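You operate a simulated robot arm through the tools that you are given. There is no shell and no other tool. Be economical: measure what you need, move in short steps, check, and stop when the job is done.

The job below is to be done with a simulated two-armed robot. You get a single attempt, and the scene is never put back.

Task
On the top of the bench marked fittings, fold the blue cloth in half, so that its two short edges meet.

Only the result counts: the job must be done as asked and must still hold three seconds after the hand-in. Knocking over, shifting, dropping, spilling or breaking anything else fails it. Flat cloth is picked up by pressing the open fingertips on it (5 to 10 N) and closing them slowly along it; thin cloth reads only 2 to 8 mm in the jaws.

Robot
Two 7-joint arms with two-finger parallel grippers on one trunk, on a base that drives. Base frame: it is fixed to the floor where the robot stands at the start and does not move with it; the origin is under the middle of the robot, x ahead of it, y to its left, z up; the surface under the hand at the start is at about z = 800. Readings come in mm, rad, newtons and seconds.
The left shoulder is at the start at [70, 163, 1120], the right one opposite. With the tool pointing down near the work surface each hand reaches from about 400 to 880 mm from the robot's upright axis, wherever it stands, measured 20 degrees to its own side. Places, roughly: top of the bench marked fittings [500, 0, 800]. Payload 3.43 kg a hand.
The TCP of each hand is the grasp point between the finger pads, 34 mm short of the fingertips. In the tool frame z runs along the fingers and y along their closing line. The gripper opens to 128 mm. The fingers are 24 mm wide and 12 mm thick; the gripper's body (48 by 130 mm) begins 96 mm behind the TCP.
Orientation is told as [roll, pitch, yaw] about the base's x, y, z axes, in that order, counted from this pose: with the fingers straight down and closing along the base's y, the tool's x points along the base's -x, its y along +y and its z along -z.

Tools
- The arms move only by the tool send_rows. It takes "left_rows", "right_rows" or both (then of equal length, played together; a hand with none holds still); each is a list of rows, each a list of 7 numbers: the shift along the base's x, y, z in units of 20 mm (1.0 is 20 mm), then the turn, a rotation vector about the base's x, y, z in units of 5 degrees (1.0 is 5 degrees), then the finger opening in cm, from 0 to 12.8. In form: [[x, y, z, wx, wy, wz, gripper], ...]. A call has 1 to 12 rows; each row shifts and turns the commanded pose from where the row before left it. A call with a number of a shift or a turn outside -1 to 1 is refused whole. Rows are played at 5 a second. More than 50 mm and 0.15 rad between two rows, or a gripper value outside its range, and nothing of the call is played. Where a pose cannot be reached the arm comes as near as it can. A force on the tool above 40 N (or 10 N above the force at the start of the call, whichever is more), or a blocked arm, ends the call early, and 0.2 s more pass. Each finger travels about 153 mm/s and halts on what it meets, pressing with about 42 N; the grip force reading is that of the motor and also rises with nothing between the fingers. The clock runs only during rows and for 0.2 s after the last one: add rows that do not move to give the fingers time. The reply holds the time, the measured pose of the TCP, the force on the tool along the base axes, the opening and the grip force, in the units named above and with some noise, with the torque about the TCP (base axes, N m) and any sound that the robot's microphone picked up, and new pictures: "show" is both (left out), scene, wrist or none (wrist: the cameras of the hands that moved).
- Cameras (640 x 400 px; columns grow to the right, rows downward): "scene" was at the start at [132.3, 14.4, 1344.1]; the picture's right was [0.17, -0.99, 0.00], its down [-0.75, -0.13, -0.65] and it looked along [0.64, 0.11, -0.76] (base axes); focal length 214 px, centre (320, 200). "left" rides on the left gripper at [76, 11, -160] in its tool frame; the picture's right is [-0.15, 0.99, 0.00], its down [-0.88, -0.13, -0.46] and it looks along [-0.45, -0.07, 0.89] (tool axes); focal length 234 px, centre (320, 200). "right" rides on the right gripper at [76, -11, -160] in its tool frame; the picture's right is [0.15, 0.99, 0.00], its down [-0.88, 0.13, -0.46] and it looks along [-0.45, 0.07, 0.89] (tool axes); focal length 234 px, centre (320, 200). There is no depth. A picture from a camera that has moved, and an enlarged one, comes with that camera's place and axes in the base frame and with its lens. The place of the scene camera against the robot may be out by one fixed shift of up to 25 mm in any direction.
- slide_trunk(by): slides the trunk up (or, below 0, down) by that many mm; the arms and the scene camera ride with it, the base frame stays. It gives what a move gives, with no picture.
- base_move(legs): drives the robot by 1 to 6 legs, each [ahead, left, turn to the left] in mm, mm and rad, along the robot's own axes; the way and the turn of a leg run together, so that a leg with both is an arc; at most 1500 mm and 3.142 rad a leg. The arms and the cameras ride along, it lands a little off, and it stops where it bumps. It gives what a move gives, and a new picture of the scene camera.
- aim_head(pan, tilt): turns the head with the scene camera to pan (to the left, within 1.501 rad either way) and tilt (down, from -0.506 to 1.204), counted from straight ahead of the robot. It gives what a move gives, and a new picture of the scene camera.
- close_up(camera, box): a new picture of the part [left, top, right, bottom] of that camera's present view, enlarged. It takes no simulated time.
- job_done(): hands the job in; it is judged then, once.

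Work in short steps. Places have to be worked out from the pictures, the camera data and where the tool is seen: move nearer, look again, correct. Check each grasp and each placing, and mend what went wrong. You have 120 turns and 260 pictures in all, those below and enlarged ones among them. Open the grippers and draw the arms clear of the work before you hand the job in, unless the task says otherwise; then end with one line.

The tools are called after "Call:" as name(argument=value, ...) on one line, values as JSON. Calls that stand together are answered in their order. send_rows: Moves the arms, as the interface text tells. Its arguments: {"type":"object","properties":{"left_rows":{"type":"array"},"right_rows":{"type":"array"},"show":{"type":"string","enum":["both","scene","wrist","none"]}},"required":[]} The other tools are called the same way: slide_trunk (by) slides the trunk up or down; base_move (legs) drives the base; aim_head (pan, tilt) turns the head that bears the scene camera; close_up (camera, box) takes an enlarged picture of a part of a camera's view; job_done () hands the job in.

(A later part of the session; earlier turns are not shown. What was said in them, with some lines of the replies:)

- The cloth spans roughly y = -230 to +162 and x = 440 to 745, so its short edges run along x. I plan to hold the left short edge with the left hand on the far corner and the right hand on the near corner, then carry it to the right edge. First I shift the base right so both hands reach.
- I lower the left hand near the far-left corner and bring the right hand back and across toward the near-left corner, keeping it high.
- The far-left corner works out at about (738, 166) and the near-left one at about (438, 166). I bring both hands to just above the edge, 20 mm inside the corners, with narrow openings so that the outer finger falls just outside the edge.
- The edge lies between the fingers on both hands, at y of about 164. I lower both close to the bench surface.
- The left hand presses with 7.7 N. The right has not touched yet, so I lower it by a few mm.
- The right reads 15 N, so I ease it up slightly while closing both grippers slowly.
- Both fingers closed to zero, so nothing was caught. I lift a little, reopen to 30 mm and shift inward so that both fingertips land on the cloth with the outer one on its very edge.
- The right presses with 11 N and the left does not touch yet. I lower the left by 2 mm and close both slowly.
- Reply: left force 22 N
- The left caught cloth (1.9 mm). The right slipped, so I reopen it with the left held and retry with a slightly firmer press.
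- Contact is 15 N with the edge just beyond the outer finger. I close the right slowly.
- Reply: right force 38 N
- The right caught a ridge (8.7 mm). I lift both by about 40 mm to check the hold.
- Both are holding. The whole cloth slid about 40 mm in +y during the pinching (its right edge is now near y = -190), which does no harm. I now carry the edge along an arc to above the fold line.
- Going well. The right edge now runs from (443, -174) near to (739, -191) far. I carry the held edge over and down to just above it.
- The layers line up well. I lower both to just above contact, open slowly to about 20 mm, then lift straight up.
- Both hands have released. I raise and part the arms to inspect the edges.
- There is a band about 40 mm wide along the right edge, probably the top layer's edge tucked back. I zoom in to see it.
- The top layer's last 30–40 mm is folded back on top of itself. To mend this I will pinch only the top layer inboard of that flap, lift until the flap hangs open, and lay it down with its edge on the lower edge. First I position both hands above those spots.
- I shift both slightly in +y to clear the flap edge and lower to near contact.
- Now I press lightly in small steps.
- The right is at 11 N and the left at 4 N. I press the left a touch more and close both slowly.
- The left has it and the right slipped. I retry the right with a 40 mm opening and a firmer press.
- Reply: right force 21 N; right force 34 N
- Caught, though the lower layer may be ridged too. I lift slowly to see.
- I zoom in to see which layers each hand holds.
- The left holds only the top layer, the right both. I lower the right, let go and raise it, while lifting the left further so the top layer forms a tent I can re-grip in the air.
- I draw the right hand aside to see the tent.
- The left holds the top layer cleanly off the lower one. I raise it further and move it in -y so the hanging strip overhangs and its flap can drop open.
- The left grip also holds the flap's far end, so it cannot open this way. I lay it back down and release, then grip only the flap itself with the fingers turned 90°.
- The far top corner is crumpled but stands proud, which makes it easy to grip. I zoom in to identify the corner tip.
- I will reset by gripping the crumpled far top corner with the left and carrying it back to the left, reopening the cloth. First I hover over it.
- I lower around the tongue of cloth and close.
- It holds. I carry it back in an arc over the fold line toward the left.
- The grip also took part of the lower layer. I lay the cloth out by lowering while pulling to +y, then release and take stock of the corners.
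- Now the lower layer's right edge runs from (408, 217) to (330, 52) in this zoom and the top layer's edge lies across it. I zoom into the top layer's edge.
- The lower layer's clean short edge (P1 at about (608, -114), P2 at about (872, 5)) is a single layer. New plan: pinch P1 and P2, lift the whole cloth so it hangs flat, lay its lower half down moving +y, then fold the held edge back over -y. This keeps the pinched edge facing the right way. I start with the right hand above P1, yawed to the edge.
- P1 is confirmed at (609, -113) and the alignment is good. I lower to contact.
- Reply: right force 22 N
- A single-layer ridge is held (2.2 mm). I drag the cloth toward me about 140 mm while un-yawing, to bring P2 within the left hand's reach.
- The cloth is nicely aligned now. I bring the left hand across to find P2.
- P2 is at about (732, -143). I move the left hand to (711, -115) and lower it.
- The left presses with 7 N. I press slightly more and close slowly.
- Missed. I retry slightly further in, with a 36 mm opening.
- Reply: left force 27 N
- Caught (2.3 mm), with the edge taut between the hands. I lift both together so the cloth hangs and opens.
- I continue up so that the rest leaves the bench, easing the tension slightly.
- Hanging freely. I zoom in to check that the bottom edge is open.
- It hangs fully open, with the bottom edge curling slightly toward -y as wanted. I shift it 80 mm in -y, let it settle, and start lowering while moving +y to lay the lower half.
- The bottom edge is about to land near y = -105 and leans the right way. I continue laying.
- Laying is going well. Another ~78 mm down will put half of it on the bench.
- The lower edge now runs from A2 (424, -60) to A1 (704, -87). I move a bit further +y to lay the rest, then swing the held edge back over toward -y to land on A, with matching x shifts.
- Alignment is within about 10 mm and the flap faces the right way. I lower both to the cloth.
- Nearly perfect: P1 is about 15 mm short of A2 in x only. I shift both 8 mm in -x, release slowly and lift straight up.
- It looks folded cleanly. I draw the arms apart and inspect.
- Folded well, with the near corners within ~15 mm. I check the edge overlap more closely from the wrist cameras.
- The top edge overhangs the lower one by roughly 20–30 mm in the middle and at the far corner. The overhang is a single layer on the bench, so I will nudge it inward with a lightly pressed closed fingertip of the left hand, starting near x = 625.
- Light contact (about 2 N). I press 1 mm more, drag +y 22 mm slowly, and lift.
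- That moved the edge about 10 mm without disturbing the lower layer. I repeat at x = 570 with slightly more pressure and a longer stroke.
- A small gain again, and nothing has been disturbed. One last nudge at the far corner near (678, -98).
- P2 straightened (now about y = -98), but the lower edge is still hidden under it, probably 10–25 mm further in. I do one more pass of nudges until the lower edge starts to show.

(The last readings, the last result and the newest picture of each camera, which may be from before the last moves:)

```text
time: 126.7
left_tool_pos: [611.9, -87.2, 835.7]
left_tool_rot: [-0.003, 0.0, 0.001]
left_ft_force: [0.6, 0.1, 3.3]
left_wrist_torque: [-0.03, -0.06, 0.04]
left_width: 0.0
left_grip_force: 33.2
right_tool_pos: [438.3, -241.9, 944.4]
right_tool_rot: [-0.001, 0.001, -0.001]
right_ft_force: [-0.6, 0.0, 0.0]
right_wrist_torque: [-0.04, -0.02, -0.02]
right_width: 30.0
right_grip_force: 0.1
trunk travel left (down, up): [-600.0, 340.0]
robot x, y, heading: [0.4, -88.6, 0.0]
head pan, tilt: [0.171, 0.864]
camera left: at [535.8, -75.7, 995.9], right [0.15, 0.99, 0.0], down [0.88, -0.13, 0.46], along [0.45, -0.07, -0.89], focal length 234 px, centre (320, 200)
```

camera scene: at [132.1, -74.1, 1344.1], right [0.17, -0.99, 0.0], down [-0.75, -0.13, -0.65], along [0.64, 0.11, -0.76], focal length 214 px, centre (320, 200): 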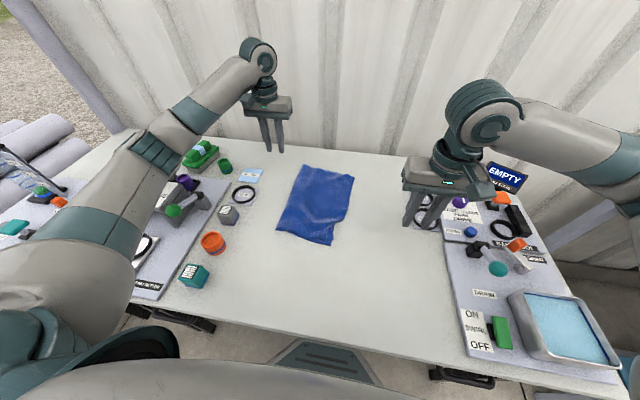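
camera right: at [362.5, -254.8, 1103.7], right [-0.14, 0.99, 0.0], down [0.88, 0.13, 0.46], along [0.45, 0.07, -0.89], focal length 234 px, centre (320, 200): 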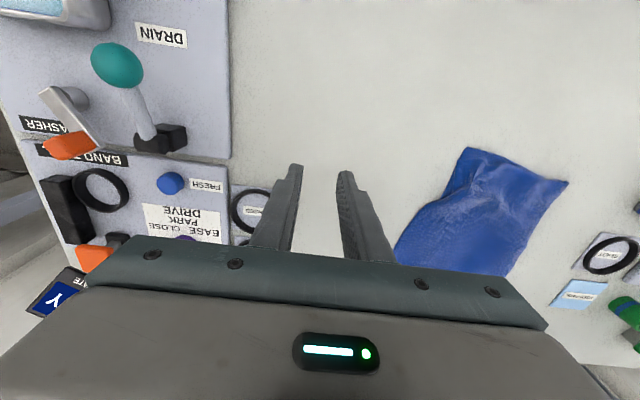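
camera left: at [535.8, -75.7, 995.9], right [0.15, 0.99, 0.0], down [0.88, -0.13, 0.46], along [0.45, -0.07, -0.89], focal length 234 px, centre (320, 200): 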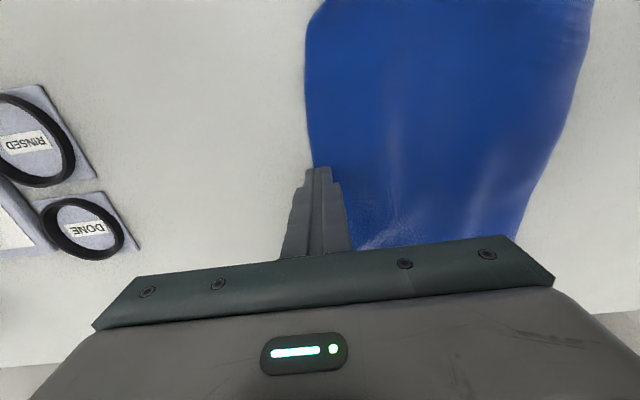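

I nudge here, then once more at x = 555, and withdraw.

Call:
send_rows(left_rows=[[0, 0, -0.06, 0, 0, 0, 0], [0, 0.25, 0, 0, 0, 0, 0], [0, 0.25, 0, 0, 0, 0, 0], [0, 0.25, 0, 0, 0, 0, 0], [0, 0.2, 0, 0, 0, 0, 0], [0, 0, 0.5, 0, 0, 0, 0], [-1, 0, 0.5, 0, 0, 0, 0], [-1, -0.3, 0, 0, 0, 0, 0], [-0.8, -0.4, -0.3, 0, 0, 0, 0], [0, 0, -0.4, 0, 0, 0, 0], [0, 0, -0.3, 0, 0, 0, 0]], show="none")

Call:
send_rows(left_rows=[[0, 0, -0.04, 0, 0, 0, 0], [0, 0.25, 0, 0, 0, 0, 0], [0, 0.25, 0, 0, 0, 0, 0], [0, 0.25, 0, 0, 0, 0, 0], [0, 0.2, 0, 0, 0, 0, 0], [0, 0, 0.5, 0, 0, 0, 0], [0, 0, 1, 0, 0, 0, 0], [0, 0, 1, 0, 0, 0, 0], [0.5, 0.5, 1, 0, 0, 0, 0], [0.5, 1, 0.5, 0, 0, 0, 0], [0.5, 1, 0, 0, 0, 0, 0], [0.5, 1, 0, 0, 0, 0, 0]], show="none")

Call:
send_rows(left_rows=[[0.5, 1, 0, 0, 0, 0, 3], [0.5, 1, 0, 0, 0, 0, 3], [0.5, 1, 0, 0, 0, 0, 3], [0.5, 1, 0, 0, 0, 0, 3], [0.5, 1, 0, 0, 0, 0, 3], [0, 1, 0, 0, 0, 0, 3], [0, 1, 0, 0, 0, 0, 3], [0, 1, 0, 0, 0, 0, 3]])

Call:
close_up(camera="scene", box=[250, 150, 380, 250])

Call:
close_up(camera="right", box=[380, 130, 580, 280])

```text
time: 129.1
left_tool_pos: [555.9, -81.9, 835.9]
left_tool_rot: [-0.001, -0.003, 0.001]
left_ft_force: [1.9, 1.6, 13.8]
left_wrist_torque: [0.16, -0.06, -0.03]
left_width: 0.1
left_grip_force: 33.3
right_tool_pos: [437.2, -242.0, 943.8]
right_tool_rot: [-0.001, -0.003, 0.0]
right_ft_force: [0.1, -0.6, 0.7]
right_wrist_torque: [0.01, 0.01, 0.02]
right_width: 29.7
right_grip_force: 0.0
trunk travel left (down, up): [-600.0, 340.0]
robot x, y, heading: [0.2, -89.6, 0.001]
head pan, tilt: [0.171, 0.864]
```

```text
time: 131.7
left_tool_pos: [595.7, 6.6, 911.7]
left_tool_rot: [-0.001, -0.001, 0.002]
left_ft_force: [0.5, 0.2, 0.3]
left_wrist_torque: [-0.03, 0.03, 0.0]
left_width: 0.0
left_grip_force: 33.4
right_tool_pos: [437.7, -241.2, 944.4]
right_tool_rot: [0.0, 0.0, -0.001]
right_ft_force: [-0.1, -0.5, 0.6]
right_wrist_torque: [0.02, -0.02, 0.02]
right_width: 30.1
right_grip_force: 0.1
trunk travel left (down, up): [-600.0, 340.0]
robot x, y, heading: [2.0, -91.3, 0.0]
head pan, tilt: [0.171, 0.864]
```

```text
time: 133.5
left_tool_pos: [647.2, 167.3, 913.2]
left_tool_rot: [0.001, 0.001, 0.001]
left_ft_force: [-0.2, -0.7, -0.2]
left_wrist_torque: [-0.04, 0.01, 0.01]
left_width: 29.9
left_grip_force: 0.0
right_tool_pos: [438.3, -242.0, 945.2]
right_tool_rot: [0.0, 0.0, -0.001]
right_ft_force: [0.9, -0.7, 0.0]
right_wrist_torque: [-0.03, 0.01, 0.0]
right_width: 30.0
right_grip_force: 0.0
trunk travel left (down, up): [-600.0, 340.0]
robot x, y, heading: [0.1, -87.9, -0.002]
head pan, tilt: [0.171, 0.864]
camera scene: at [132.1, -74.1, 1344.1], right [0.17, -0.99, 0.0], down [-0.75, -0.13, -0.65], along [0.64, 0.11, -0.76], focal length 214 px, centre (320, 200)
camera left: at [570.9, 178.9, 1072.9], right [0.15, 0.99, 0.0], down [0.88, -0.13, 0.46], along [0.45, -0.07, -0.89], focal length 234 px, centre (320, 200)
```

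scene: 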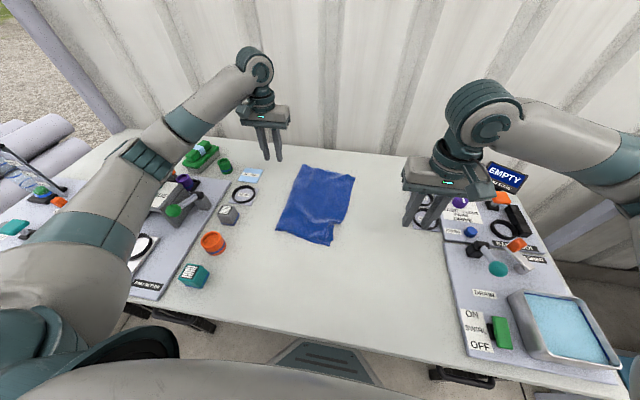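
left: 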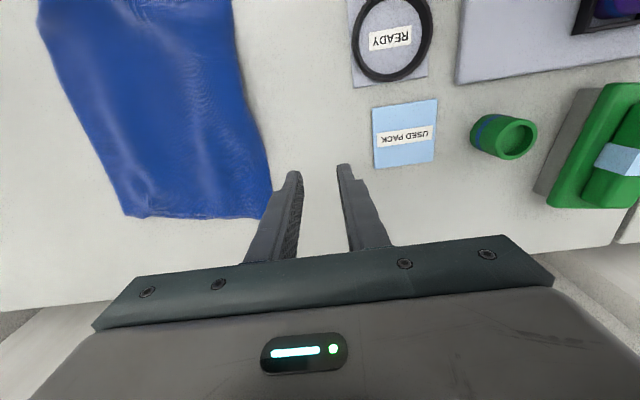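

```text
4.00 times, centred on (315, 200) of scene
camera zoom: at [132.1, -74.1, 1344.1], right [0.17, -0.99, 0.0], down [-0.75, -0.13, -0.65], along [0.64, 0.11, -0.76], focal length 858 px, centre (340, 200)
```

zoom: 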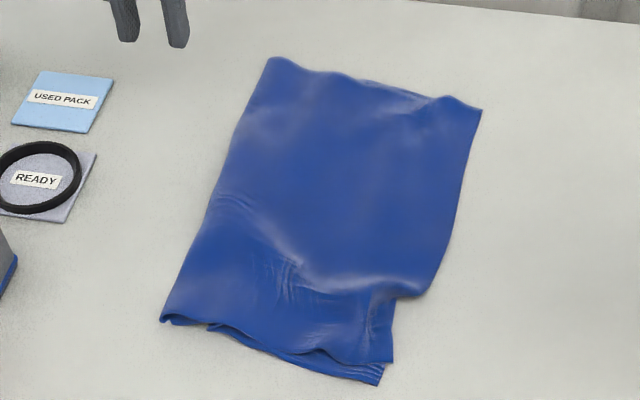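

```text
2.67 times, centred on (480, 205) of right
camera zoom: at [362.7, -253.9, 1103.8], right [-0.14, 0.99, 0.0], down [0.88, 0.13, 0.46], along [0.45, 0.07, -0.89], focal length 624 px, centre (-107, 187)
```

zoom: 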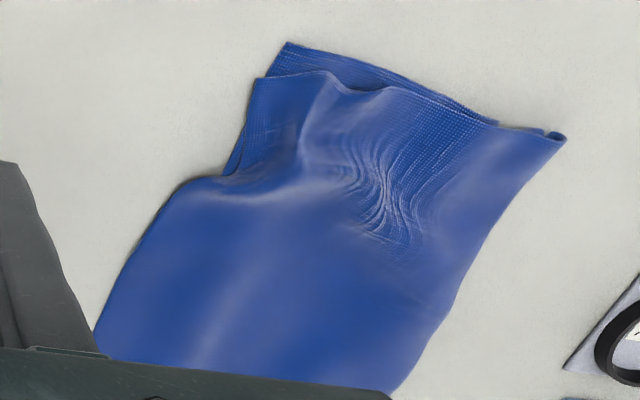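

The cloth lies folded in half with its short edges together at about 20 mm or better as far as I can see. The far lower corner stays hidden under the top layer, so that one is an estimate. Everything else on the bench is untouched and further nudging only springs back. I raise both arms clear before handing in.

Call:
send_rows(left_rows=[[0, 0.5, 1, 0, 0, 0, 3], [0, 0.5, 1, 0, 0, 0, 3], [0, 0.5, 1, 0, 0, 0, 3], [0, 0, 1, 0, 0, 0, 3], [0, 0, 0, 0, 0, 0, 3]], right_rows=[[0, -0.5, 1, 0, 0, 0, 3], [0, -0.5, 1, 0, 0, 0, 3], [0, -0.5, 1, 0, 0, 0, 3], [0, 0, 1, 0, 0, 0, 3], [0, 0, 0, 0, 0, 0, 3]], show="scene")

```text
time: 134.7
left_tool_pos: [647.4, 195.8, 992.3]
left_tool_rot: [0.001, 0.003, 0.002]
left_ft_force: [-0.5, -0.6, -0.1]
left_wrist_torque: [0.02, -0.03, 0.02]
left_width: 29.8
left_grip_force: 0.0
right_tool_pos: [438.5, -272.6, 1024.6]
right_tool_rot: [0.0, -0.002, -0.001]
right_ft_force: [-0.6, 0.1, 0.5]
right_wrist_torque: [0.01, -0.01, 0.01]
right_width: 30.1
right_grip_force: 0.1
trunk travel left (down, up): [-600.0, 340.0]
robot x, y, heading: [3.1, -87.4, 0.001]
head pan, tilt: [0.171, 0.864]
camera scene: at [132.8, -74.9, 1344.0], right [0.17, -0.99, 0.0], down [-0.75, -0.13, -0.65], along [0.64, 0.11, -0.76], focal length 214 px, centre (320, 200)
```

scene: 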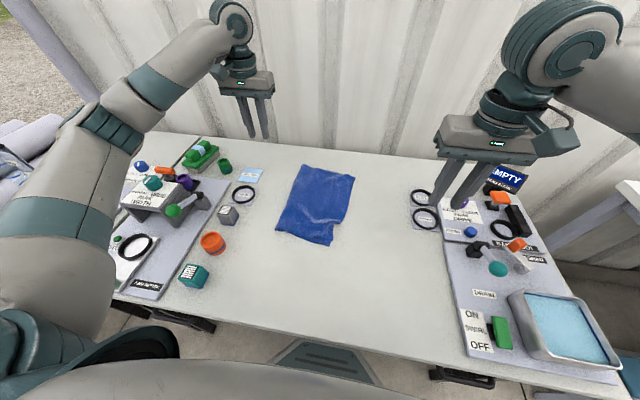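

The arms are clear, the grippers are open and the cloth is at rest, so I hand in.

Call:
job_done()

```text
The job is handed in.
```

The blue cloth is folded in half on the fittings bench: its short edges meet to about 20 mm at the near corner and I estimate 25 mm or less at the far corner (hidden under the top layer), the top edge overhangs by roughly 20 mm mid-edge with some wrinkles left, and nothing else was seen to move.
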